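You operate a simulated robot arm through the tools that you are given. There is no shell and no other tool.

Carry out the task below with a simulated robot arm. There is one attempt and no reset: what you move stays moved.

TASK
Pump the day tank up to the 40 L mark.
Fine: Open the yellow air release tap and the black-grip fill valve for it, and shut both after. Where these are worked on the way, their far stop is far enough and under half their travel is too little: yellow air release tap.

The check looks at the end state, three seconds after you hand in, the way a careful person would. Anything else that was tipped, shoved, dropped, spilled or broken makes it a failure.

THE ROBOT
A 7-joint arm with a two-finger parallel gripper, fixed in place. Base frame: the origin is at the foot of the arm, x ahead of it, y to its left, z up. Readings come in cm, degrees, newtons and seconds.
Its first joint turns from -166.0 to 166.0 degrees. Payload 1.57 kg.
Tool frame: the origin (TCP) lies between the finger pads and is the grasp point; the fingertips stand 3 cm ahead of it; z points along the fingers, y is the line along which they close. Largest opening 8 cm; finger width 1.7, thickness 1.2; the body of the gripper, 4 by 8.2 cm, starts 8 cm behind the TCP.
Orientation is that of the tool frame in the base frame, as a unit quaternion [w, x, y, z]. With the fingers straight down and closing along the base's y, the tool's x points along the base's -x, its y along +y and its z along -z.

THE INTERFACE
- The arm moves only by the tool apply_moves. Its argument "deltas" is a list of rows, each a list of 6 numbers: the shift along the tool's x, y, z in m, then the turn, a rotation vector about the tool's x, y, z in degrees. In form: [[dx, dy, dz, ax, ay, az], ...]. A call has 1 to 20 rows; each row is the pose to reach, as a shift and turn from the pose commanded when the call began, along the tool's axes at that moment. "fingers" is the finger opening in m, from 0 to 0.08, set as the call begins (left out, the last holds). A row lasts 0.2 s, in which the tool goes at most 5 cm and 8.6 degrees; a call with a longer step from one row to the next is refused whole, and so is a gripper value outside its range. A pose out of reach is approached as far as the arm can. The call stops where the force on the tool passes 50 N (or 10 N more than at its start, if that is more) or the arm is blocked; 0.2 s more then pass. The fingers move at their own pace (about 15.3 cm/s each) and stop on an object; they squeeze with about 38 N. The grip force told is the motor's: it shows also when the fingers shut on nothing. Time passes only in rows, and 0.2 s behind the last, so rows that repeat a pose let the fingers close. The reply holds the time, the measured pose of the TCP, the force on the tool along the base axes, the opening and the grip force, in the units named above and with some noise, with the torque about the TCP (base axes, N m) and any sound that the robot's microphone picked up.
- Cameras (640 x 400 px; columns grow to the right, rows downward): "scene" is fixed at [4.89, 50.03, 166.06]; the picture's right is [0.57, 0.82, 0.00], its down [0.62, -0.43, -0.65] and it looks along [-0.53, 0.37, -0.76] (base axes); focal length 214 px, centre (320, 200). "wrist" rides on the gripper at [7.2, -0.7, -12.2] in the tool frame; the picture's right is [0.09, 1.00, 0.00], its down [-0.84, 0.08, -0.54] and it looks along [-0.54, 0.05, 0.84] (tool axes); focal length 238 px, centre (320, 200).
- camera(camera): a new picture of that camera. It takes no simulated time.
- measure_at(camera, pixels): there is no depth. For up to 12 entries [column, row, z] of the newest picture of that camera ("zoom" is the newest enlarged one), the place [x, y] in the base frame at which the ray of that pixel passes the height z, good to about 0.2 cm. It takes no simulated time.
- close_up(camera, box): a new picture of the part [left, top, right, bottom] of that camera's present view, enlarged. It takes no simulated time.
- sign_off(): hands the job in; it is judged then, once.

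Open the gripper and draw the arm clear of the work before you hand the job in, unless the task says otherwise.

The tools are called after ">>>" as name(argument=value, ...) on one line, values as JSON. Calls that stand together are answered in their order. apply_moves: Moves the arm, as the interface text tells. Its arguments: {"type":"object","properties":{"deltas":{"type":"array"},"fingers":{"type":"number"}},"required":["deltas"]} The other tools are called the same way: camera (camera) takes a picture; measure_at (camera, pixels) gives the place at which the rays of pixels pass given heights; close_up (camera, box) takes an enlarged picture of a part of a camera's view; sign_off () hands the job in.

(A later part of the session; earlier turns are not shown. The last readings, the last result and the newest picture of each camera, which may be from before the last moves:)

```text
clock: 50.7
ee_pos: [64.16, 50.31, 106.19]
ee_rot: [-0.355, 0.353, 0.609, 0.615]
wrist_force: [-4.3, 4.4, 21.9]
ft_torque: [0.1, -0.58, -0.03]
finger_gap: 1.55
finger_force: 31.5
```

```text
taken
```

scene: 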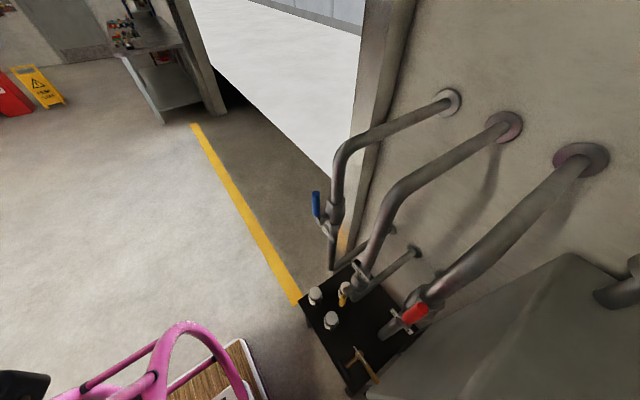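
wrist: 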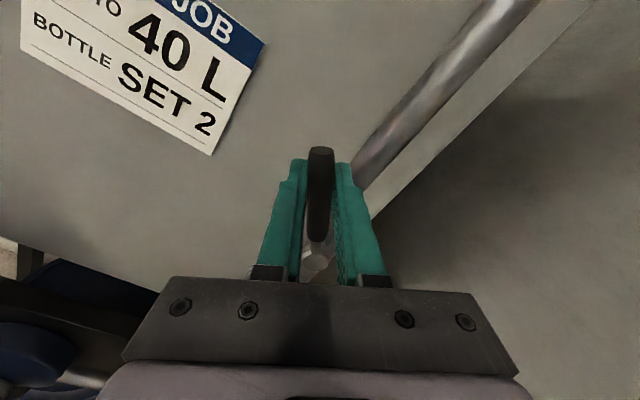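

At ~60°. I continue 34° more toward the stop.

>>> apply_moves(deltas=[[0.0004, 0.0093, 0, 0, 0, 7.5], [-0.0012, 0.0184, 0, 0, 0, 15], [-0.0042, 0.0272, 0, 0, 0, 22.5], [-0.0083, 0.0355, 0, 0, 0, 30], [-0.011, 0.0397, 0, 0, 0, 34]])

>>> camera(camera="wrist")

```text
clock: 51.9
ee_pos: [67.94, 50.33, 107.13]
ee_rot: [0.521, -0.515, -0.48, -0.482]
wrist_force: [5.2, -3.6, 21.8]
ft_torque: [0.07, -0.58, -0.04]
finger_gap: 1.6
finger_force: 31.3
```

```text
taken
```

wrist: 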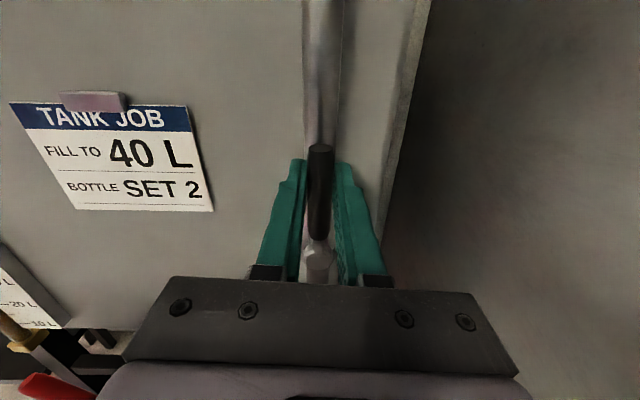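

Handle is parallel to the pipe (open). I nudge a bit further to confirm the stop.

>>> apply_moves(deltas=[[0.0, 0.004, 0, 0, 0, 2], [0.0, 0.007, 0, 0, 0, 3]])

```text
clock: 52.5
ee_pos: [68.12, 50.34, 107.08]
ee_rot: [0.535, -0.527, -0.467, -0.467]
wrist_force: [-27.5, -19.6, 10.9]
ft_torque: [0.29, -0.56, 0.28]
finger_gap: 1.66
finger_force: 31.6
```

At the stop (27 N resistance). I release and back straight off 12 cm, trimming the roll so the camera sits on top.

>>> apply_moves(deltas=[[0, -0.004, 0, 0, 0, -3], [0, -0.004, 0, 0, 0, -3], [0, -0.004, -0.02, 0, 0, -3], [0, -0.004, -0.05, 0, 0, -5], [0, -0.004, -0.08, 0, 0, -7], [0, -0.004, -0.1, 0, 0, -7]], fingers=0.045)

>>> camera(camera="wrist")

```text
clock: 53.9
ee_pos: [68.12, 40.42, 107.07]
ee_rot: [0.504, -0.497, -0.499, -0.5]
wrist_force: [-1.1, 1.1, -0.3]
ft_torque: [0.03, -0.01, 0.0]
finger_gap: 4.5
finger_force: 0.0
```

```text
taken
```

wrist: 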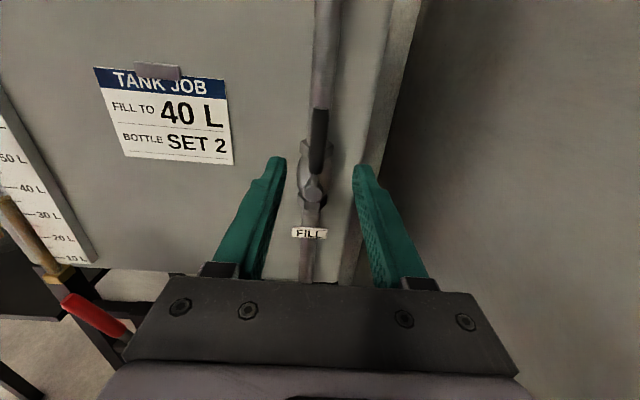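

Fill handle now stands along its pipe. I move left to view the sight glass and pump.

>>> apply_moves(deltas=[[-0.005, -0.04, -0.005, 0, 0, 0], [-0.01, -0.08, -0.01, 0, 0, 0], [-0.015, -0.12, -0.015, 0, 0, 0], [-0.02, -0.16, -0.02, 0, 0, 0], [-0.025, -0.2, -0.02, 0, 0, 0], [-0.03, -0.24, -0.02, 0, 0, 0]])

>>> camera(camera="wrist")

```text
clock: 55.3
ee_pos: [44.24, 38.2, 104.11]
ee_rot: [0.503, -0.498, -0.498, -0.501]
wrist_force: [0.1, 0.1, -0.2]
ft_torque: [-0.04, 0.01, 0.02]
finger_gap: 4.5
finger_force: 0.1
```

```text
taken
```

wrist: 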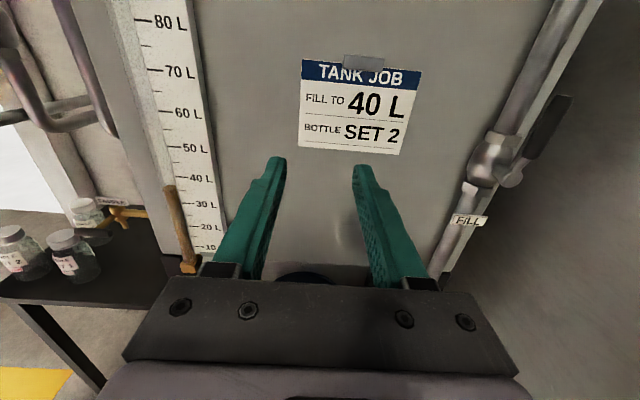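

>>> close_up(camera="wrist", box=[130, 100, 250, 280])

```text
2.22 times, centred on (190, 190) of wrist
```

zoom: 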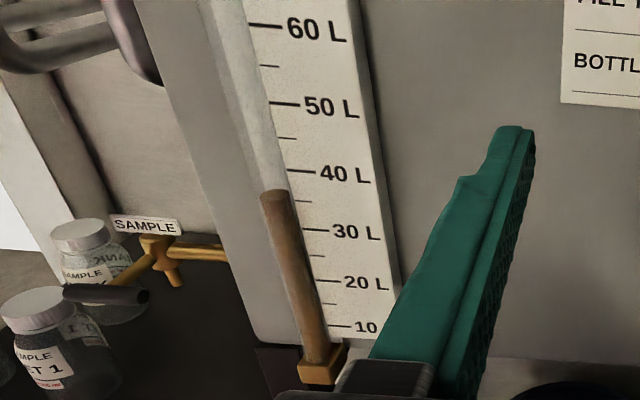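

Level reads ≈36 L here. Next I pitch the tool down 45° to look at the pump and lever below the tank.

>>> apply_moves(deltas=[[0, 0, -0.01, 0, -8, 0], [0, 0, -0.02, 0, -16, 0], [0, 0, -0.03, 0, -24, 0], [0, 0, -0.04, 0, -32, 0], [0, 0, -0.05, 0, -40, 0], [0, 0, -0.06, 0, -45, 0]])

>>> camera(camera="wrist")

```text
clock: 56.7
ee_pos: [44.27, 32.28, 104.03]
ee_rot: [-0.274, 0.651, 0.653, 0.271]
wrist_force: [0.6, 0.3, 0.0]
ft_torque: [0.03, 0.01, 0.04]
finger_gap: 4.49
finger_force: 0.0
```

```text
taken
```

wrist: 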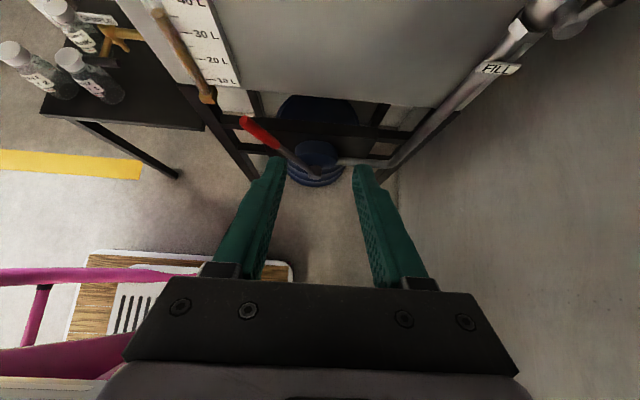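

>>> close_up(camera="wrist", box=[200, 80, 420, 220])

>>> measure_at(camera="wrist", pixels=[[243, 120, 76], [243, 120, 74], [243, 120, 78], [280, 148, 65], [317, 172, 54], [317, 172, 50], [317, 172, 58], [205, 98, 77]])

```text
2.86 times, centred on (310, 150) of wrist
```

zoom: 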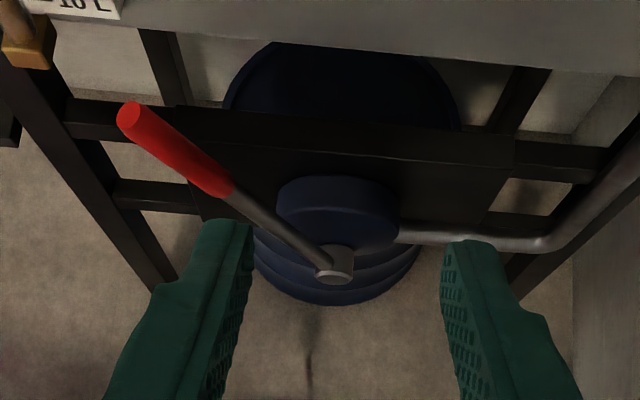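

```text
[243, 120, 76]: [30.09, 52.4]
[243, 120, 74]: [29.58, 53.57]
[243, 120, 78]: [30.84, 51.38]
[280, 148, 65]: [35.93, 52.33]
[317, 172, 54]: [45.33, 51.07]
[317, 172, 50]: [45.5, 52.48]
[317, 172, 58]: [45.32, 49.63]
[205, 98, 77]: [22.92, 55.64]
```

Pump hub is ≈[45.3,51.8,52], lever tip ≈[30.1,52.4,76], leaning left 32°. I move to a stand-off point up along the tool axis from the red grip, fingers opened to 6 cm to straddle it.

>>> apply_moves(deltas=[[-0.014, -0.02, 0.041, 0, 0, 0], [-0.028, -0.04, 0.082, 0, 0, 0], [-0.042, -0.06, 0.123, 0, 0, 0], [-0.056, -0.08, 0.164, 0, 0, 0], [-0.07, -0.1, 0.205, 0, 0, 0], [-0.083, -0.118, 0.245, 0, 0, 0], [-0.083, -0.118, 0.245, 0, 0, 0]], fingers=0.06)

>>> camera(camera="wrist")

```text
clock: 58.3
ee_pos: [32.32, 44.0, 80.78]
ee_rot: [-0.274, 0.652, 0.653, 0.273]
wrist_force: [-0.1, 0.8, 0.0]
ft_torque: [0.02, 0.04, 0.03]
finger_gap: 6.01
finger_force: 0.0
```

```text
taken
```

wrist: 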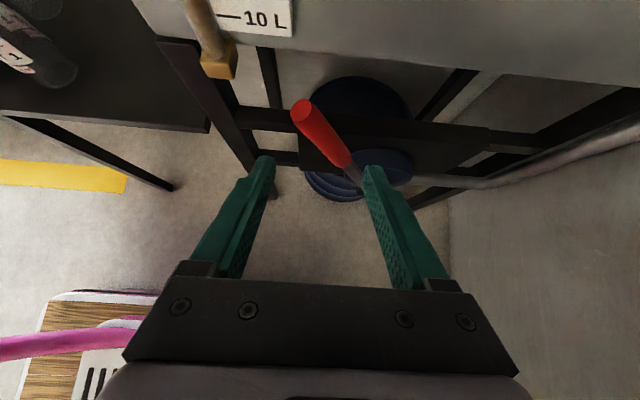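

I re-measure the grip tip (298,110) and the grip foot (345,165) from here to triangulate.

>>> measure_at(camera="wrist", pixels=[[300, 108, 74], [300, 108, 76], [300, 108, 78], [348, 166, 66], [348, 166, 68], [348, 166, 64], [365, 190, 56], [225, 75, 77]])

>>> close_up(camera="wrist", box=[260, 80, 460, 220])

```text
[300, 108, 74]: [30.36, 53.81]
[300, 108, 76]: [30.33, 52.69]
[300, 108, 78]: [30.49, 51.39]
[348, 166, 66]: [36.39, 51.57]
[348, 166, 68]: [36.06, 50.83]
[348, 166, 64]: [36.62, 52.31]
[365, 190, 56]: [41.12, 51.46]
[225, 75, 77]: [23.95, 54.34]
```

```text
2.86 times, centred on (360, 150) of wrist
```

zoom: 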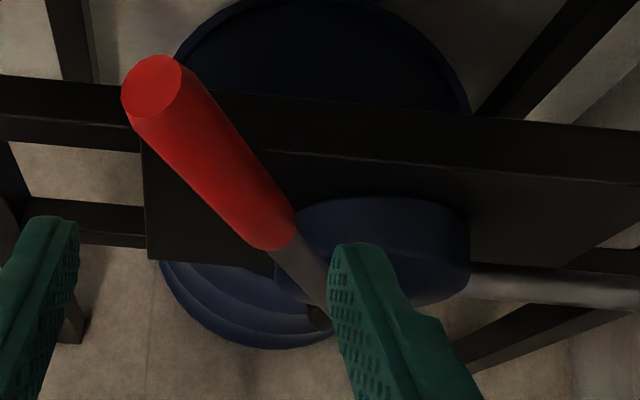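

The lever passes x≈32.8 at z≈72.5, y≈52. I advance 11.5 cm along the tool axis so the fingers straddle it.

>>> apply_moves(deltas=[[0, 0.001, 0.025, 0, 0, 0], [0, 0.002, 0.05, 0, 0, 0], [0, 0.003, 0.075, 0, 0, 0], [0, 0.004, 0.1, 0, 0, 0], [0, 0.004, 0.115, 0, 0, 0], [0, 0.004, 0.115, 0, 0, 0]])

>>> camera(camera="wrist")

```text
clock: 59.7
ee_pos: [32.72, 52.28, 72.85]
ee_rot: [-0.274, 0.651, 0.653, 0.272]
wrist_force: [0.0, -0.3, -0.6]
ft_torque: [0.05, -0.03, 0.02]
finger_gap: 5.99
finger_force: 0.0
```

```text
taken
```

wrist: 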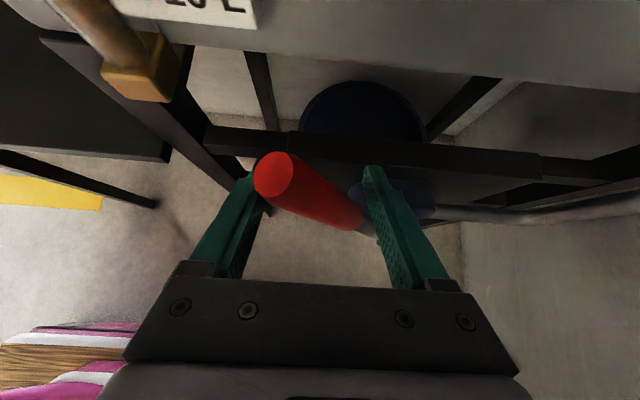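

The red grip is between the fingers. I sweep the lever to the right along its arc to about upright and read the force.

>>> apply_moves(deltas=[[0.0045, 0.011, -0.0045, 0, 0, 0], [0.0088, 0.023, -0.0088, 0, 0, 0], [0.013, 0.037, -0.013, 0, 0, 0], [0.0166, 0.0506, -0.0166, 0, 0, 0], [0.02, 0.067, -0.02, 0, 0, 0], [0.0225, 0.0836, -0.0225, 0, 0, 0]])

>>> camera(camera="wrist")

```text
clock: 61.1
ee_pos: [41.23, 52.27, 76.05]
ee_rot: [-0.274, 0.651, 0.653, 0.272]
wrist_force: [-4.2, -1.1, 0.8]
ft_torque: [-0.02, -0.1, 0.0]
finger_gap: 6.39
finger_force: 1.9
```

```text
taken
```

wrist: 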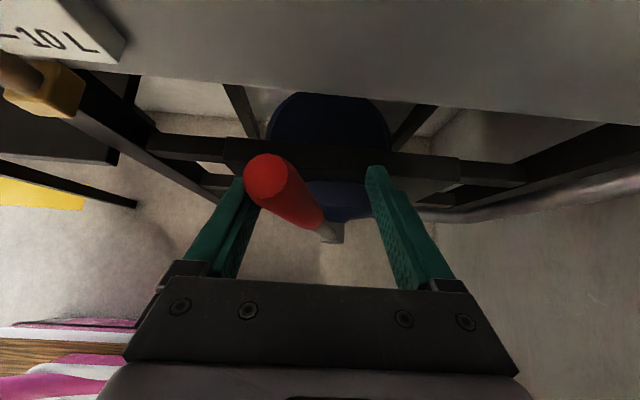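

The lever follows with only 4 N. I continue right through upright to about −22°.

>>> apply_moves(deltas=[[0.0013, 0.016, -0.0013, 0, 0, 0], [0.0025, 0.032, -0.0025, 0, 0, 0], [0.002, 0.049, -0.002, 0, 0, 0], [0.0014, 0.066, -0.0014, 0, 0, 0], [-0.0006, 0.083, 0.0006, 0, 0, 0], [-0.0028, 0.1, 0.0028, 0, 0, 0], [-0.006, 0.116, 0.006, 0, 0, 0], [-0.01, 0.132, 0.01, 0, 0, 0]])

>>> camera(camera="wrist")

```text
clock: 62.9
ee_pos: [54.47, 52.25, 74.69]
ee_rot: [-0.275, 0.651, 0.653, 0.273]
wrist_force: [-3.9, 1.7, 2.0]
ft_torque: [0.02, 0.14, -0.08]
finger_gap: 6.34
finger_force: 2.1
```

```text
taken
```

wrist: 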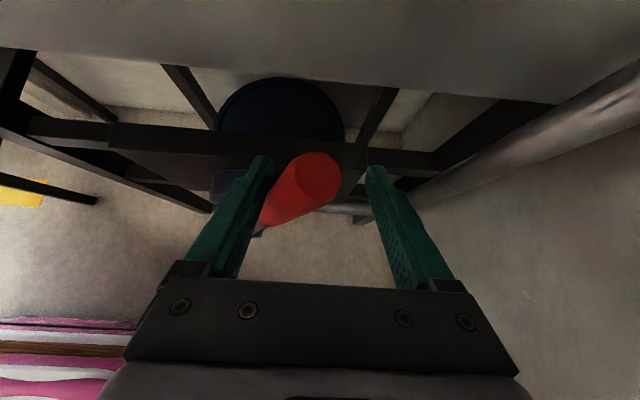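

Lever leans right about 18° with low force. I continue in small rows until a rise in force shows the end of the stroke.

>>> apply_moves(deltas=[[-0.005, 0.015, 0.005, 0, 0, 0], [-0.011, 0.0306, 0.011, 0, 0, 0], [-0.017, 0.044, 0.017, 0, 0, 0]])

>>> camera(camera="wrist")

```text
clock: 63.7
ee_pos: [58.63, 52.42, 72.31]
ee_rot: [-0.275, 0.651, 0.653, 0.272]
wrist_force: [-8.4, 4.5, 9.9]
ft_torque: [0.03, 0.42, -0.2]
finger_gap: 6.77
finger_force: 4.3
```

```text
taken
```

wrist: 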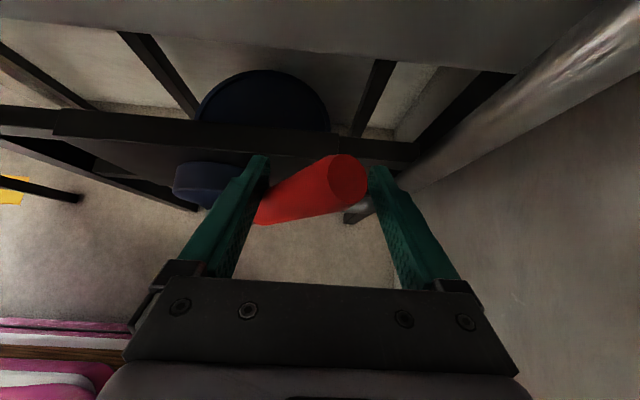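

Force rises (8–10 N) and the fingers are being spread: end of the right-hand stroke. I back out and go to the viewing pose to read the level.

>>> apply_moves(deltas=[[0, 0, -0.04, 0, 0, 0], [0, 0, -0.08, 0, 0, 0], [0, 0, -0.12, 0, 0, 0], [0.02, -0.03, -0.165, 0, 7, 0], [0.04, -0.06, -0.205, 0, 14, 0], [0.06, -0.09, -0.245, 0, 21, 0], [0.08, -0.12, -0.285, 0, 28, 0], [0.1, -0.144, -0.325, 0, 35, 0], [0.124, -0.144, -0.325, 0, 42, 0], [0.124, -0.144, -0.325, 0, 45, 0]])

>>> camera(camera="wrist")

>>> close_up(camera="wrist", box=[130, 100, 250, 280])

```text
refused: row 4 steps farther than a row can; nothing moved
```

```text
taken
```

wrist: 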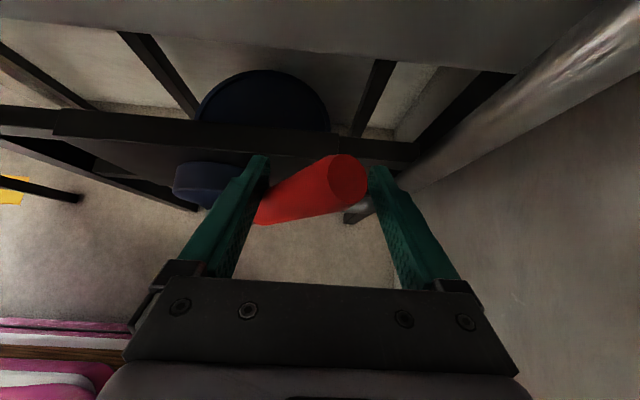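

```text
2.22 times, centred on (190, 190) of wrist
```

zoom: 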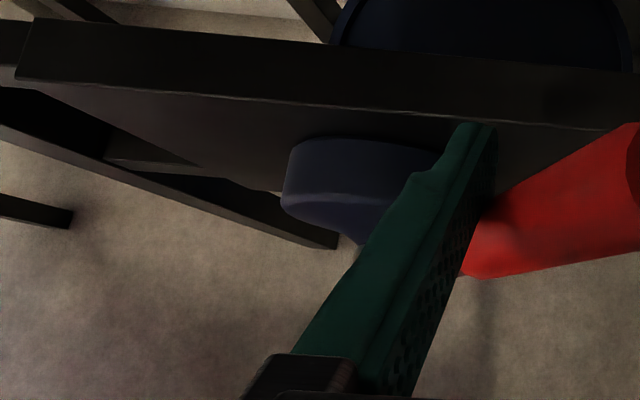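

The step was too long and nothing moved; I repeat it with finer rows.

>>> apply_moves(deltas=[[0, 0, -0.04, 0, 0, 0], [0, 0, -0.08, 0, 0, 0], [0, 0, -0.12, 0, 0, 0], [0.015, -0.02, -0.15, 0, 6, 0], [0.03, -0.04, -0.18, 0, 12, 0], [0.045, -0.06, -0.21, 0, 18, 0], [0.06, -0.08, -0.24, 0, 24, 0], [0.075, -0.1, -0.265, 0, 30, 0], [0.09, -0.12, -0.29, 0, 36, 0], [0.105, -0.14, -0.315, 0, 42, 0], [0.124, -0.144, -0.325, 0, 45, 0], [0.124, -0.144, -0.325, 0, 45, 0]])

>>> camera(camera="wrist")

>>> close_up(camera="wrist", box=[130, 100, 250, 280])

```text
clock: 66.3
ee_pos: [44.54, 37.8, 103.89]
ee_rot: [0.503, -0.498, -0.498, -0.501]
wrist_force: [-0.8, 0.5, 0.4]
ft_torque: [0.02, -0.04, -0.01]
finger_gap: 5.99
finger_force: 0.2
```

```text
taken
```

wrist: 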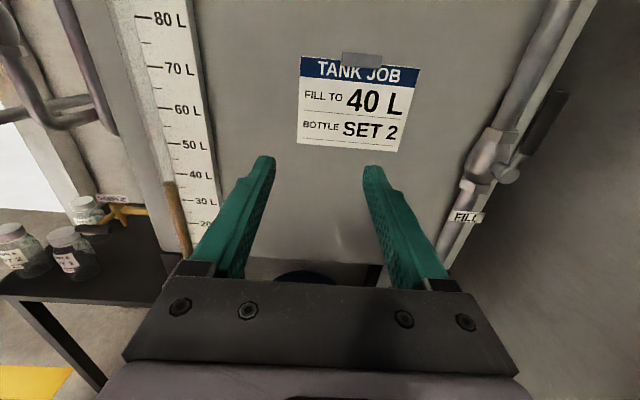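

```text
2.22 times, centred on (190, 190) of wrist
```

zoom: 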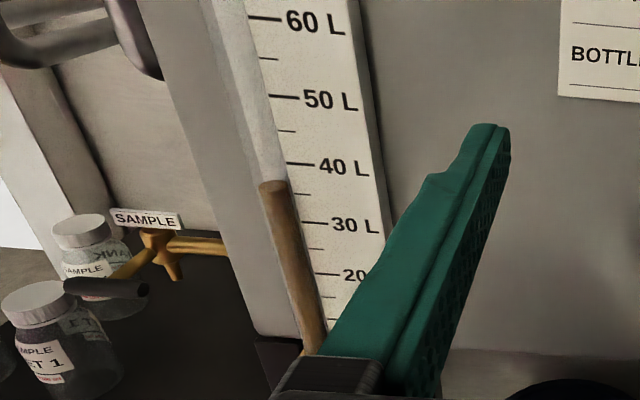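

I take a tighter zoom of the level for a baseline reading.

>>> close_up(camera="wrist", box=[150, 150, 230, 220])

```text
5.71 times, centred on (190, 185) of wrist
```

zoom: 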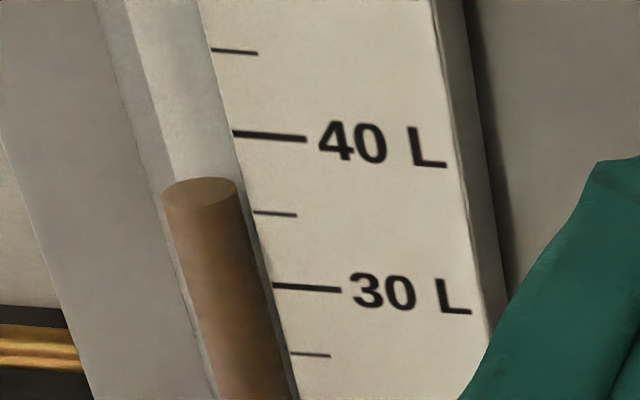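

Reading unchanged at about 36–37 L (parallax aside), so the right stroke alone pumped little or nothing. I return to the lever to stroke it back left.

>>> apply_moves(deltas=[[-0.03, 0.02, 0.01, 0, -7, 0], [-0.06, 0.04, 0.02, 0, -14, 0], [-0.09, 0.06, 0.03, 0, -21, 0], [-0.12, 0.08, 0.04, 0, -28, 0], [-0.15, 0.1, 0.05, 0, -35, 0], [-0.18, 0.12, 0.06, 0, -42, 0], [-0.21, 0.13, 0.062, 0, -45, 0], [-0.224, 0.13, 0.062, 0, -45, 0]])

>>> camera(camera="wrist")

```text
clock: 68.1
ee_pos: [57.32, 44.2, 81.32]
ee_rot: [-0.274, 0.651, 0.653, 0.272]
wrist_force: [0.2, 0.4, 0.1]
ft_torque: [0.03, -0.05, -0.02]
finger_gap: 6.0
finger_force: 0.0
```

```text
taken
```

wrist: 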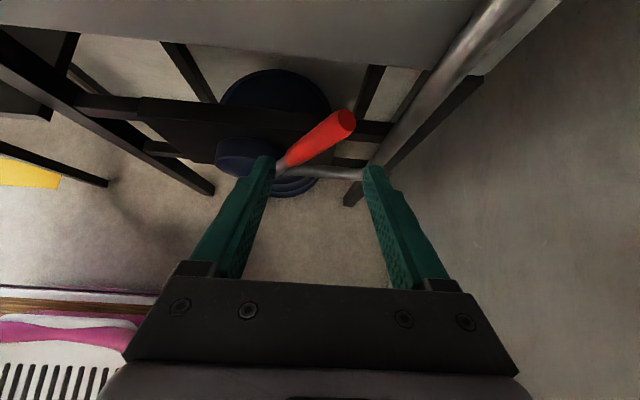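

Lever stayed leaning right, tip at (346,120). I measure it.

>>> measure_at(camera="wrist", pixels=[[346, 122, 76], [346, 122, 74], [346, 122, 72], [292, 160, 66], [292, 160, 64]])

```text
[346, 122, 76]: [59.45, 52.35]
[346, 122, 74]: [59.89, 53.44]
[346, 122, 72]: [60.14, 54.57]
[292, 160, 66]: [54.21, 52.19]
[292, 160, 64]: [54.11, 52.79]
```

Tip at ≈[59.6,52.3,76], i.e. −31°: symmetric stroke. I advance to straddle it, then sweep it left.

>>> apply_moves(deltas=[[0, 0.001, 0.03, 0, 0, 0], [0, 0.002, 0.06, 0, 0, 0], [0, 0.003, 0.09, 0, 0, 0], [0, 0.003, 0.117, 0, 0, 0], [0, 0.003, 0.117, 0, 0, 0]])

>>> apply_moves(deltas=[[0.006, -0.016, -0.006, 0, 0, 0], [0.0113, -0.032, -0.0113, 0, 0, 0], [0.0155, -0.048, -0.0155, 0, 0, 0], [0.019, -0.064, -0.019, 0, 0, 0], [0.0215, -0.081, -0.0215, 0, 0, 0], [0.0233, -0.0975, -0.0233, 0, 0, 0], [0.024, -0.1145, -0.024, 0, 0, 0], [0.024, -0.1315, -0.024, 0, 0, 0], [0.023, -0.148, -0.023, 0, 0, 0], [0.0212, -0.165, -0.0212, 0, 0, 0], [0.019, -0.1815, -0.019, 0, 0, 0], [0.0155, -0.198, -0.0155, 0, 0, 0], [0.012, -0.212, -0.012, 0, 0, 0], [0.0078, -0.226, -0.0078, 0, 0, 0], [0.0035, -0.238, -0.0035, 0, 0, 0]])

>>> camera(camera="wrist")

```text
clock: 69.3
ee_pos: [57.65, 52.55, 73.25]
ee_rot: [-0.274, 0.652, 0.653, 0.271]
wrist_force: [-0.5, 0.1, -0.6]
ft_torque: [0.04, -0.06, 0.01]
finger_gap: 5.99
finger_force: 0.1
```

```text
clock: 72.5
ee_pos: [33.71, 52.44, 73.8]
ee_rot: [-0.274, 0.652, 0.653, 0.273]
wrist_force: [1.8, 2.3, 2.4]
ft_torque: [0.01, -0.11, 0.07]
finger_gap: 6.22
finger_force: 1.6
```

```text
taken
```

wrist: 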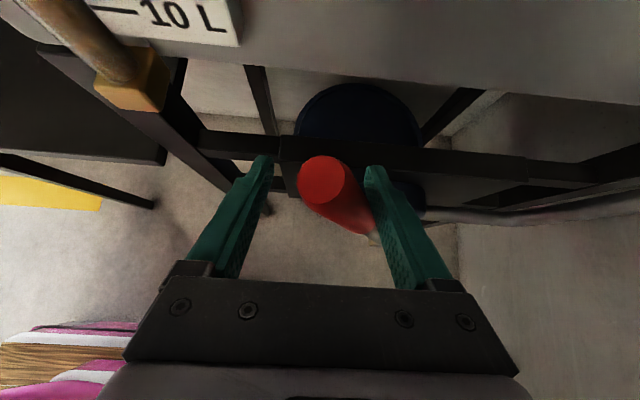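

Not yet at the left stop; the right finger is pushing. I go on left another ~3 cm.

>>> apply_moves(deltas=[[-0.005, -0.012, 0.005, 0, 0, 0], [-0.01, -0.022, 0.01, 0, 0, 0], [-0.015, -0.032, 0.015, 0, 0, 0]])

>>> camera(camera="wrist")

```text
clock: 73.3
ee_pos: [30.96, 52.66, 71.86]
ee_rot: [-0.274, 0.651, 0.652, 0.277]
wrist_force: [18.1, 11.5, 20.9]
ft_torque: [-0.1, -0.93, 0.5]
finger_gap: 7.6
finger_force: 9.3
```

```text
taken
```

wrist: 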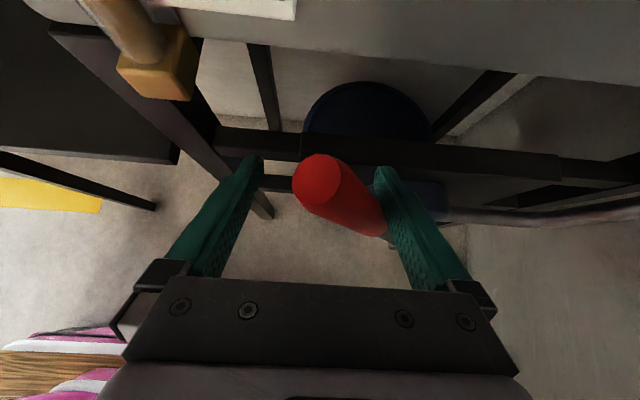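

Left stop reached (18 N). I back out and try an eye-level viewing pose (camera z≈94) for the level.

>>> apply_moves(deltas=[[0, 0.01, 0, 0, 0, 0], [0, 0.01, -0.04, 0, 0, 0], [0, 0.01, -0.08, 0, 0, 0], [0, 0.02, -0.12, 0, 0, 0], [0.003, 0.03, -0.135, 0, 7, 0], [0.006, 0.04, -0.15, 0, 14, 0], [0.009, 0.05, -0.16, 0, 21, 0], [0.012, 0.06, -0.17, 0, 28, 0], [0.016, 0.07, -0.18, 0, 35, 0], [0.02, 0.08, -0.186, 0, 42, 0], [0.02, 0.09, -0.186, 0, 45, 0], [0.02, 0.09, -0.186, 0, 45, 0]])

>>> camera(camera="wrist")

```text
clock: 75.9
ee_pos: [39.67, 40.51, 86.0]
ee_rot: [0.504, -0.498, -0.498, -0.501]
wrist_force: [-0.4, 0.5, 0.2]
ft_torque: [-0.01, 0.01, 0.01]
finger_gap: 6.0
finger_force: 0.0
```

```text
taken
```

wrist: 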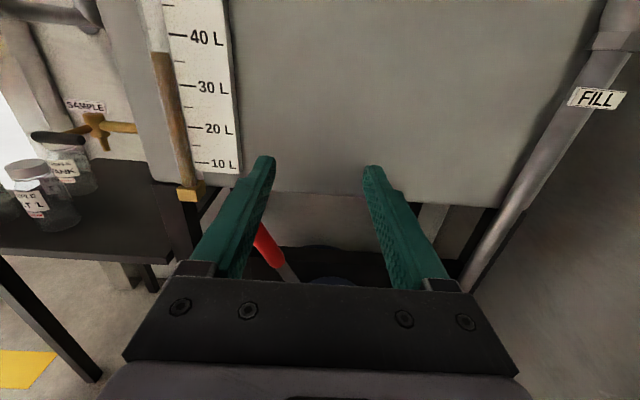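

>>> close_up(camera="wrist", box=[130, 0, 230, 100])

>>> measure_at(camera="wrist", pixels=[[178, 35, 90], [178, 35, 92], [178, 35, 94], [186, 128, 82], [186, 128, 84], [161, 51, 92], [189, 192, 75]])

```text
4.00 times, centred on (180, 50) of wrist
```

zoom: 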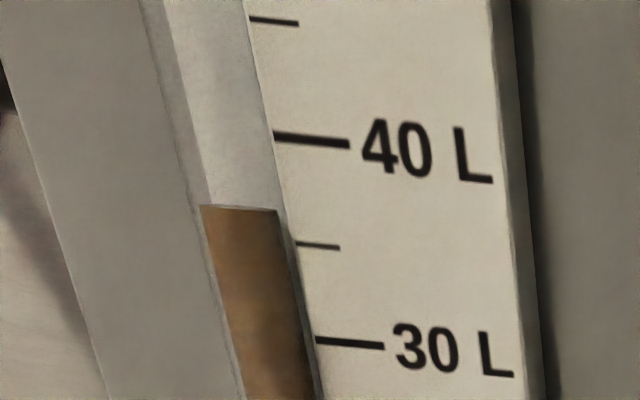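

```text
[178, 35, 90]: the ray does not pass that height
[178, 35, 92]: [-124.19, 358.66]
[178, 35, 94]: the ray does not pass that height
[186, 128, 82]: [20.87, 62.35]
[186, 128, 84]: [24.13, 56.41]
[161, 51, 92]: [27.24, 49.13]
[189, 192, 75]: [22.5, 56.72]
```

Eye-level reading: level at zoom row 208 versus 40 L at 131 and 35 L at 236, so ≈36.4 L. I re-engage the lever for another full cycle and will compare from this same pose.

>>> apply_moves(deltas=[[-0.008, -0.01, 0.005, 0, -7, 0], [-0.016, -0.02, 0.01, 0, -14, 0], [-0.024, -0.03, 0.015, 0, -21, 0], [-0.032, -0.04, 0.02, 0, -28, 0], [-0.04, -0.055, 0.025, 0, -35, 0], [-0.05, -0.065, 0.03, 0, -42, 0], [-0.056, -0.073, 0.037, 0, -45, 0], [-0.08, -0.073, 0.061, 0, -45, 0], [-0.105, -0.073, 0.086, 0, -45, 0], [-0.137, -0.073, 0.118, 0, -45, 0], [-0.137, -0.073, 0.118, 0, -45, 0]])

>>> camera(camera="wrist")

```text
clock: 78.3
ee_pos: [32.45, 52.52, 72.36]
ee_rot: [-0.275, 0.652, 0.653, 0.272]
wrist_force: [-0.5, -0.4, -0.5]
ft_torque: [-0.03, 0.0, -0.01]
finger_gap: 6.01
finger_force: 0.0
```

```text
taken
```

wrist: 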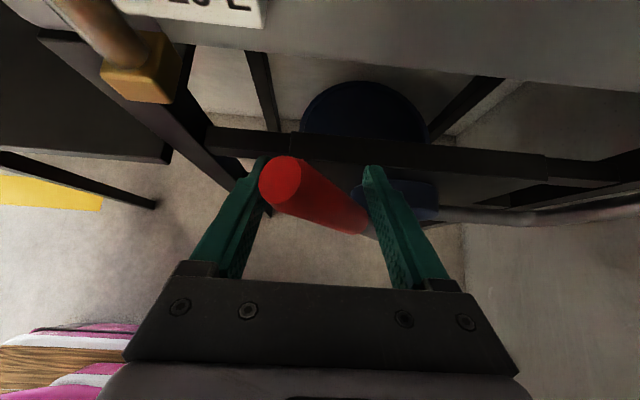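

Engaged again. I run one full cycle: right to the stop, then back left to the stop.

>>> apply_moves(deltas=[[0.0134, 0.029, -0.0134, 0, 0, 0], [0.0219, 0.061, -0.0219, 0, 0, 0], [0.0269, 0.0945, -0.0269, 0, 0, 0], [0.0283, 0.1285, -0.0283, 0, 0, 0], [0.0269, 0.1625, -0.0269, 0, 0, 0], [0.0219, 0.196, -0.0219, 0, 0, 0], [0.0134, 0.2275, -0.0134, 0, 0, 0], [0.0053, 0.2505, -0.0053, 0, 0, 0], [0, 0.263, 0, 0, 0, 0], [0.0053, 0.2505, -0.0053, 0, 0, 0], [0.0134, 0.2275, -0.0134, 0, 0, 0], [0.0219, 0.196, -0.0219, 0, 0, 0], [0.0269, 0.1625, -0.0269, 0, 0, 0], [0.0283, 0.1285, -0.0283, 0, 0, 0], [0.0269, 0.0945, -0.0269, 0, 0, 0], [0.0219, 0.061, -0.0219, 0, 0, 0], [0.0134, 0.029, -0.0134, 0, 0, 0], [0.005, 0.008, -0.005, 0, 0, 0], [-0.003, -0.01, 0.003, 0, 0, 0]])

>>> camera(camera="wrist")

```text
clock: 82.3
ee_pos: [31.33, 52.58, 72.2]
ee_rot: [-0.275, 0.651, 0.652, 0.274]
wrist_force: [7.0, 4.0, 7.5]
ft_torque: [-0.01, -0.32, 0.19]
finger_gap: 6.63
finger_force: 3.0
```

```text
taken
```

wrist: 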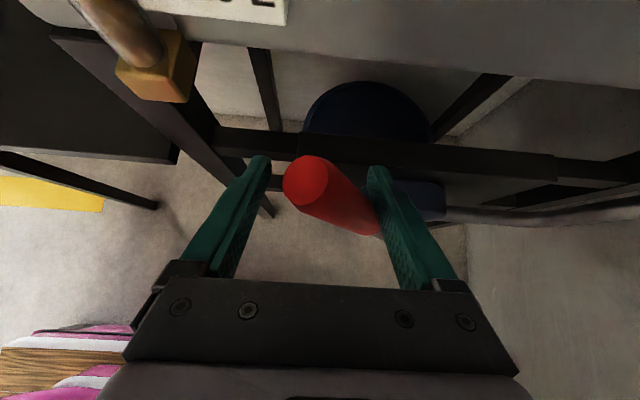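

Cycle done. I go back to the eye-level pose to read the level.

>>> apply_moves(deltas=[[0, 0.008, 0, 0, 0, 0], [0, 0.01, -0.04, 0, 0, 0], [0, 0.01, -0.08, 0, 0, 0], [0, 0.02, -0.12, 0, 0, 0], [0.003, 0.03, -0.135, 0, 7, 0], [0.006, 0.04, -0.15, 0, 14, 0], [0.009, 0.05, -0.16, 0, 21, 0], [0.012, 0.06, -0.17, 0, 28, 0], [0.016, 0.07, -0.18, 0, 35, 0], [0.018, 0.08, -0.183, 0, 42, 0], [0.018, 0.084, -0.183, 0, 45, 0], [0.018, 0.084, -0.183, 0, 45, 0]])

>>> camera(camera="wrist")

>>> close_up(camera="wrist", box=[130, 0, 230, 100])

```text
clock: 84.9
ee_pos: [39.77, 40.72, 86.15]
ee_rot: [0.503, -0.498, -0.498, -0.501]
wrist_force: [0.1, -0.7, 0.1]
ft_torque: [0.0, -0.02, -0.03]
finger_gap: 6.0
finger_force: 0.1
```

```text
taken
```

wrist: 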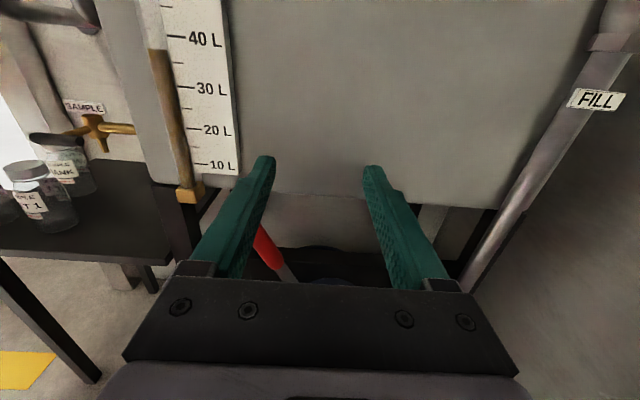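

```text
4.00 times, centred on (180, 50) of wrist
```

zoom: 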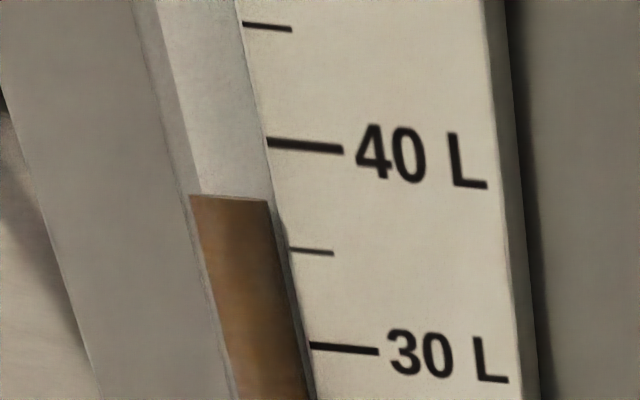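

Level now ≈37.2 L (row 197 vs 40 L at 138, 35 L at 243): about 0.85 L per full cycle. I re-engage and run two more cycles.

>>> apply_moves(deltas=[[-0.008, -0.01, 0.005, 0, -7, 0], [-0.016, -0.02, 0.01, 0, -14, 0], [-0.024, -0.03, 0.015, 0, -21, 0], [-0.032, -0.04, 0.02, 0, -28, 0], [-0.04, -0.055, 0.025, 0, -35, 0], [-0.05, -0.065, 0.03, 0, -42, 0], [-0.056, -0.073, 0.037, 0, -45, 0], [-0.08, -0.073, 0.061, 0, -45, 0], [-0.105, -0.073, 0.086, 0, -45, 0], [-0.137, -0.073, 0.116, 0, -45, 0], [-0.137, -0.073, 0.116, 0, -45, 0]])

>>> apply_moves(deltas=[[0.0134, 0.029, -0.0134, 0, 0, 0], [0.0219, 0.061, -0.0219, 0, 0, 0], [0.0269, 0.0945, -0.0269, 0, 0, 0], [0.0283, 0.1285, -0.0283, 0, 0, 0], [0.0269, 0.1625, -0.0269, 0, 0, 0], [0.0219, 0.196, -0.0219, 0, 0, 0], [0.0134, 0.2275, -0.0134, 0, 0, 0], [0.0053, 0.2505, -0.0053, 0, 0, 0], [0, 0.263, 0, 0, 0, 0], [0.0053, 0.2505, -0.0053, 0, 0, 0], [0.0134, 0.2275, -0.0134, 0, 0, 0], [0.0219, 0.196, -0.0219, 0, 0, 0], [0.0269, 0.1625, -0.0269, 0, 0, 0], [0.0283, 0.1285, -0.0283, 0, 0, 0], [0.0269, 0.0945, -0.0269, 0, 0, 0], [0.0219, 0.061, -0.0219, 0, 0, 0], [0.0134, 0.029, -0.0134, 0, 0, 0], [0.005, 0.008, -0.005, 0, 0, 0], [-0.003, -0.01, 0.003, 0, 0, 0]])

>>> camera(camera="wrist")

```text
clock: 87.3
ee_pos: [32.41, 52.4, 72.48]
ee_rot: [-0.274, 0.652, 0.653, 0.271]
wrist_force: [-0.3, -0.1, 0.7]
ft_torque: [0.03, -0.01, -0.02]
finger_gap: 5.99
finger_force: 0.1
```

```text
clock: 91.3
ee_pos: [31.4, 52.48, 72.39]
ee_rot: [-0.274, 0.652, 0.652, 0.273]
wrist_force: [5.5, 2.7, 6.0]
ft_torque: [-0.02, -0.24, 0.14]
finger_gap: 6.43
finger_force: 2.9
```

```text
taken
```

wrist: 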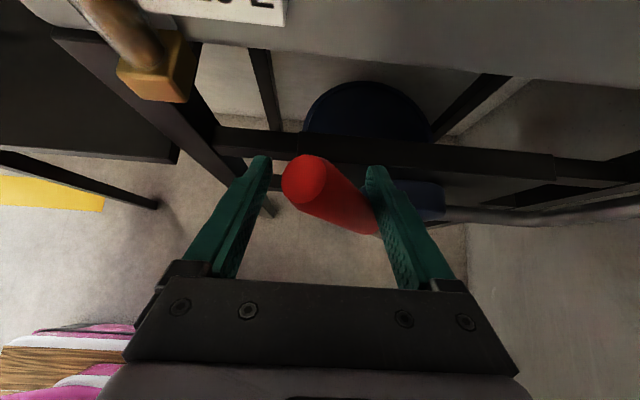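

One cycle done; I run the second with a 1 cm offset because the start is now at the left end, then read the level.

>>> apply_moves(deltas=[[0.01, 0.02, -0.01, 0, 0, 0], [0.0164, 0.039, -0.0164, 0, 0, 0], [0.0249, 0.071, -0.0249, 0, 0, 0], [0.0299, 0.1045, -0.0299, 0, 0, 0], [0.0313, 0.1385, -0.0313, 0, 0, 0], [0.0299, 0.1725, -0.0299, 0, 0, 0], [0.0249, 0.206, -0.0249, 0, 0, 0], [0.0164, 0.2375, -0.0164, 0, 0, 0], [0.0083, 0.2605, -0.0083, 0, 0, 0], [0.003, 0.273, -0.003, 0, 0, 0], [0.0083, 0.2605, -0.0083, 0, 0, 0], [0.0164, 0.2375, -0.0164, 0, 0, 0], [0.0249, 0.206, -0.0249, 0, 0, 0], [0.0299, 0.1725, -0.0299, 0, 0, 0], [0.0313, 0.1385, -0.0313, 0, 0, 0], [0.0299, 0.1045, -0.0299, 0, 0, 0], [0.0249, 0.071, -0.0249, 0, 0, 0], [0.0164, 0.039, -0.0164, 0, 0, 0], [0.008, 0.018, -0.008, 0, 0, 0], [0, 0, 0, 0, 0, 0]])

>>> apply_moves(deltas=[[0, 0.008, 0, 0, 0, 0], [0, 0.01, -0.04, 0, 0, 0], [0, 0.01, -0.08, 0, 0, 0], [0, 0.02, -0.12, 0, 0, 0], [0.003, 0.03, -0.135, 0, 7, 0], [0.006, 0.04, -0.15, 0, 14, 0], [0.009, 0.05, -0.16, 0, 21, 0], [0.012, 0.06, -0.17, 0, 28, 0], [0.016, 0.07, -0.18, 0, 35, 0], [0.018, 0.08, -0.183, 0, 42, 0], [0.018, 0.084, -0.183, 0, 45, 0], [0.018, 0.084, -0.183, 0, 45, 0]])

>>> camera(camera="wrist")

>>> close_up(camera="wrist", box=[130, 0, 230, 100])

```text
clock: 95.5
ee_pos: [31.55, 52.51, 72.11]
ee_rot: [-0.275, 0.651, 0.653, 0.273]
wrist_force: [6.1, 2.7, 7.6]
ft_torque: [0.0, -0.33, 0.12]
finger_gap: 6.53
finger_force: 3.2
```

```text
clock: 98.1
ee_pos: [39.89, 40.7, 86.3]
ee_rot: [0.504, -0.497, -0.498, -0.5]
wrist_force: [-0.3, -0.3, 0.1]
ft_torque: [0.0, 0.02, 0.0]
finger_gap: 6.0
finger_force: 0.0
```

```text
taken
```

wrist: 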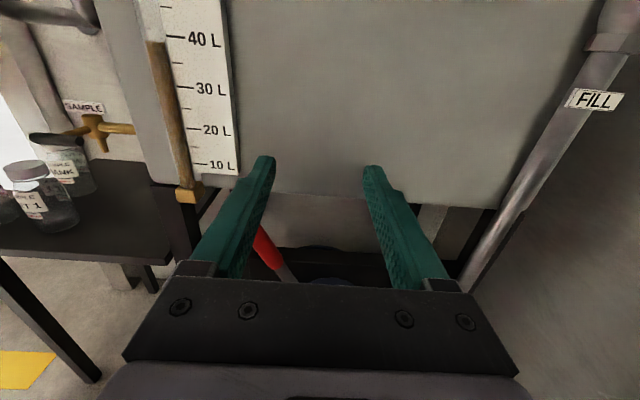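

```text
4.00 times, centred on (180, 50) of wrist
```

zoom: 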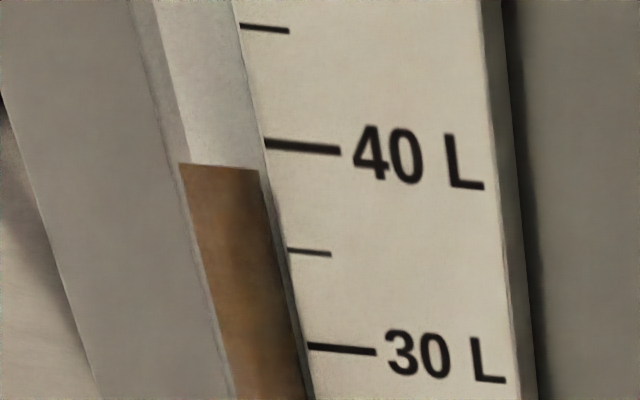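

Now ≈38.7 L (row 167 vs 139.5/244). About 0.38 L per stroke, so I do three more strokes (right, left, right) and look again.

>>> apply_moves(deltas=[[-0.008, -0.01, 0.005, 0, -7, 0], [-0.016, -0.02, 0.01, 0, -14, 0], [-0.024, -0.03, 0.015, 0, -21, 0], [-0.032, -0.04, 0.02, 0, -28, 0], [-0.04, -0.055, 0.025, 0, -35, 0], [-0.05, -0.065, 0.03, 0, -42, 0], [-0.056, -0.074, 0.037, 0, -45, 0], [-0.08, -0.074, 0.061, 0, -45, 0], [-0.105, -0.074, 0.086, 0, -45, 0], [-0.138, -0.074, 0.117, 0, -45, 0], [-0.138, -0.074, 0.117, 0, -45, 0]])

>>> apply_moves(deltas=[[0.0134, 0.029, -0.0134, 0, 0, 0], [0.0219, 0.061, -0.0219, 0, 0, 0], [0.0269, 0.0945, -0.0269, 0, 0, 0], [0.0283, 0.1285, -0.0283, 0, 0, 0], [0.0269, 0.1625, -0.0269, 0, 0, 0], [0.0219, 0.196, -0.0219, 0, 0, 0], [0.0134, 0.2275, -0.0134, 0, 0, 0], [0.0053, 0.2505, -0.0053, 0, 0, 0], [0, 0.263, 0, 0, 0, 0], [0.0053, 0.2505, -0.0053, 0, 0, 0], [0.0134, 0.2275, -0.0134, 0, 0, 0], [0.0219, 0.196, -0.0219, 0, 0, 0], [0.0269, 0.1625, -0.0269, 0, 0, 0], [0.0283, 0.1285, -0.0283, 0, 0, 0], [0.0269, 0.0945, -0.0269, 0, 0, 0], [0.0219, 0.061, -0.0219, 0, 0, 0], [0.0134, 0.029, -0.0134, 0, 0, 0], [0.005, 0.008, -0.005, 0, 0, 0], [-0.003, -0.01, 0.003, 0, 0, 0]])

>>> apply_moves(deltas=[[0.01, 0.02, -0.01, 0, 0, 0], [0.0164, 0.039, -0.0164, 0, 0, 0], [0.0249, 0.071, -0.0249, 0, 0, 0], [0.0299, 0.1045, -0.0299, 0, 0, 0], [0.0313, 0.1385, -0.0313, 0, 0, 0], [0.0299, 0.1725, -0.0299, 0, 0, 0], [0.0249, 0.206, -0.0249, 0, 0, 0], [0.0164, 0.2375, -0.0164, 0, 0, 0], [0.0083, 0.2605, -0.0083, 0, 0, 0], [0.003, 0.273, -0.003, 0, 0, 0], [0.003, 0.273, -0.003, 0, 0, 0]])

>>> camera(camera="wrist")

```text
clock: 100.5
ee_pos: [32.37, 52.55, 72.64]
ee_rot: [-0.274, 0.652, 0.653, 0.271]
wrist_force: [0.0, -0.1, 0.5]
ft_torque: [-0.02, 0.02, -0.05]
finger_gap: 6.03
finger_force: 0.1
```

```text
clock: 104.5
ee_pos: [31.48, 52.38, 72.18]
ee_rot: [-0.274, 0.651, 0.653, 0.273]
wrist_force: [6.7, 3.3, 6.3]
ft_torque: [0.02, -0.25, 0.12]
finger_gap: 6.51
finger_force: 2.5
```

```text
clock: 106.9
ee_pos: [58.73, 52.54, 72.58]
ee_rot: [-0.274, 0.651, 0.653, 0.272]
wrist_force: [-5.3, 4.4, 6.4]
ft_torque: [0.05, 0.27, -0.18]
finger_gap: 6.51
finger_force: 3.3
```

```text
taken
```

wrist: 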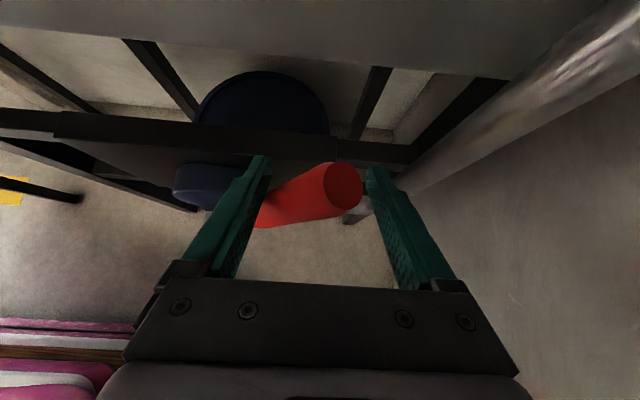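

Lever at the right end. I back out and move to the same eye-level pose.

>>> apply_moves(deltas=[[0, -0.008, 0, 0, 0, 0], [0, -0.008, -0.04, 0, 0, 0], [0, -0.008, -0.08, 0, 0, 0], [0, -0.02, -0.12, 0, 0, 0], [0.002, -0.045, -0.135, 0, 7, 0], [0.004, -0.07, -0.15, 0, 14, 0], [0.006, -0.095, -0.16, 0, 21, 0], [0.008, -0.12, -0.17, 0, 28, 0], [0.01, -0.145, -0.175, 0, 35, 0], [0.0134, -0.17, -0.18, 0, 42, 0], [0.0134, -0.188, -0.18, 0, 45, 0], [0.0134, -0.188, -0.18, 0, 45, 0]])

>>> camera(camera="wrist")

>>> close_up(camera="wrist", box=[130, 0, 230, 100])

```text
clock: 109.5
ee_pos: [40.0, 40.69, 86.19]
ee_rot: [0.504, -0.497, -0.498, -0.5]
wrist_force: [0.5, 0.7, -0.5]
ft_torque: [0.02, -0.01, -0.02]
finger_gap: 6.01
finger_force: 0.1
```

```text
taken
```

wrist: 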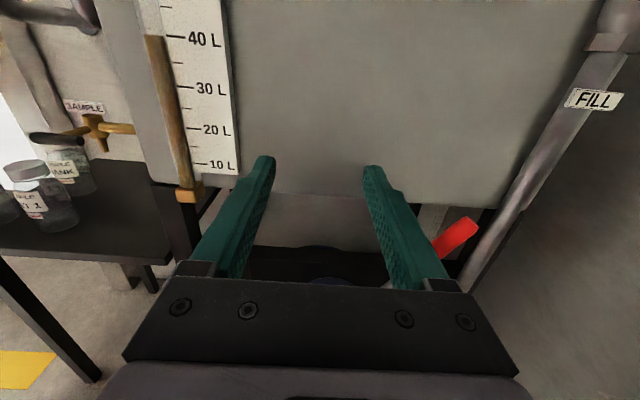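

```text
4.00 times, centred on (180, 50) of wrist
```

zoom: 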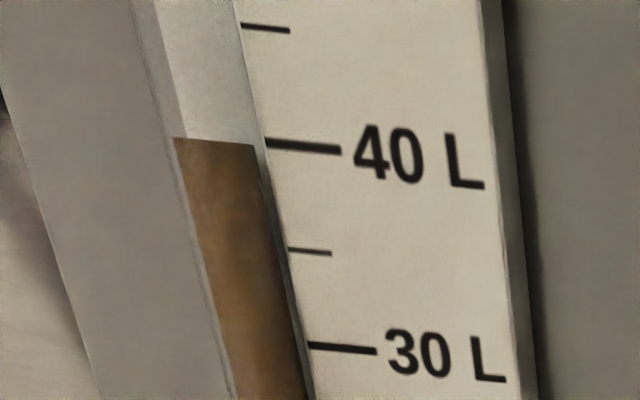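

The level edge (175,138)–(253,145) is practically on the 40 L tick line. I zoom further to be sure.

>>> close_up(camera="wrist", box=[140, 20, 190, 55])

```text
11.43 times, centred on (165, 38) of wrist
```

zoom: 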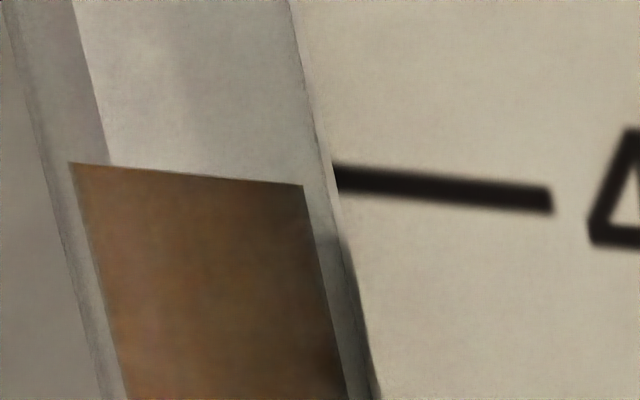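

Level is ≈39.8 L. A half stroke back left (~+0.2 L) would put it right on the mark, so I re-engage on the right and bring the lever to about upright.

>>> apply_moves(deltas=[[-0.007, 0.025, 0.005, 0, -7, 0], [-0.014, 0.05, 0.01, 0, -14, 0], [-0.021, 0.075, 0.015, 0, -21, 0], [-0.028, 0.1, 0.02, 0, -28, 0], [-0.035, 0.13, 0.025, 0, -35, 0], [-0.04, 0.155, 0.03, 0, -42, 0], [-0.046, 0.175, 0.033, 0, -45, 0], [-0.07, 0.176, 0.057, 0, -45, 0], [-0.095, 0.176, 0.083, 0, -45, 0], [-0.13, 0.176, 0.118, 0, -45, 0], [-0.13, 0.176, 0.118, 0, -45, 0]])

>>> camera(camera="wrist")

```text
clock: 111.9
ee_pos: [57.55, 52.59, 73.17]
ee_rot: [-0.274, 0.652, 0.653, 0.272]
wrist_force: [0.1, 0.1, -0.2]
ft_torque: [0.01, 0.02, 0.0]
finger_gap: 6.01
finger_force: 0.0
```

```text
taken
```

wrist: 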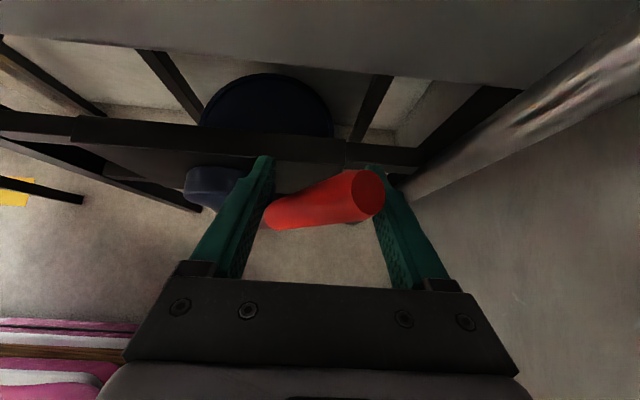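

The grip is between the fingers. I sweep left about half a stroke, to TCP x≈43.

>>> apply_moves(deltas=[[0.006, -0.016, -0.006, 0, 0, 0], [0.0113, -0.032, -0.0113, 0, 0, 0], [0.0155, -0.048, -0.0155, 0, 0, 0], [0.019, -0.064, -0.019, 0, 0, 0], [0.0215, -0.081, -0.0215, 0, 0, 0], [0.0233, -0.0975, -0.0233, 0, 0, 0], [0.024, -0.1145, -0.024, 0, 0, 0], [0.024, -0.1315, -0.024, 0, 0, 0], [0.0235, -0.145, -0.0235, 0, 0, 0]])

>>> camera(camera="wrist")

```text
clock: 113.9
ee_pos: [43.02, 52.46, 76.67]
ee_rot: [-0.275, 0.651, 0.653, 0.271]
wrist_force: [3.4, -0.3, 0.8]
ft_torque: [0.07, 0.07, 0.04]
finger_gap: 6.4
finger_force: 2.5
```

```text
taken
```

wrist: 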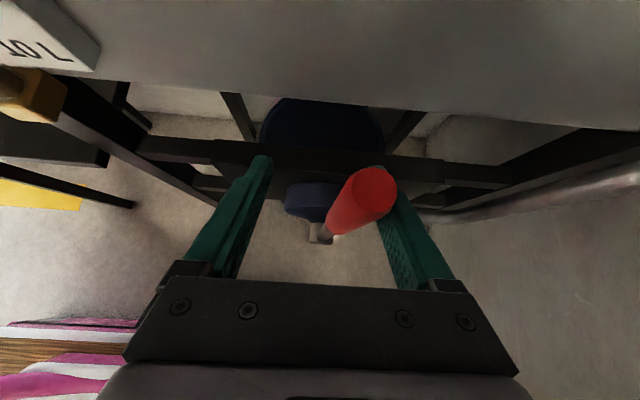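

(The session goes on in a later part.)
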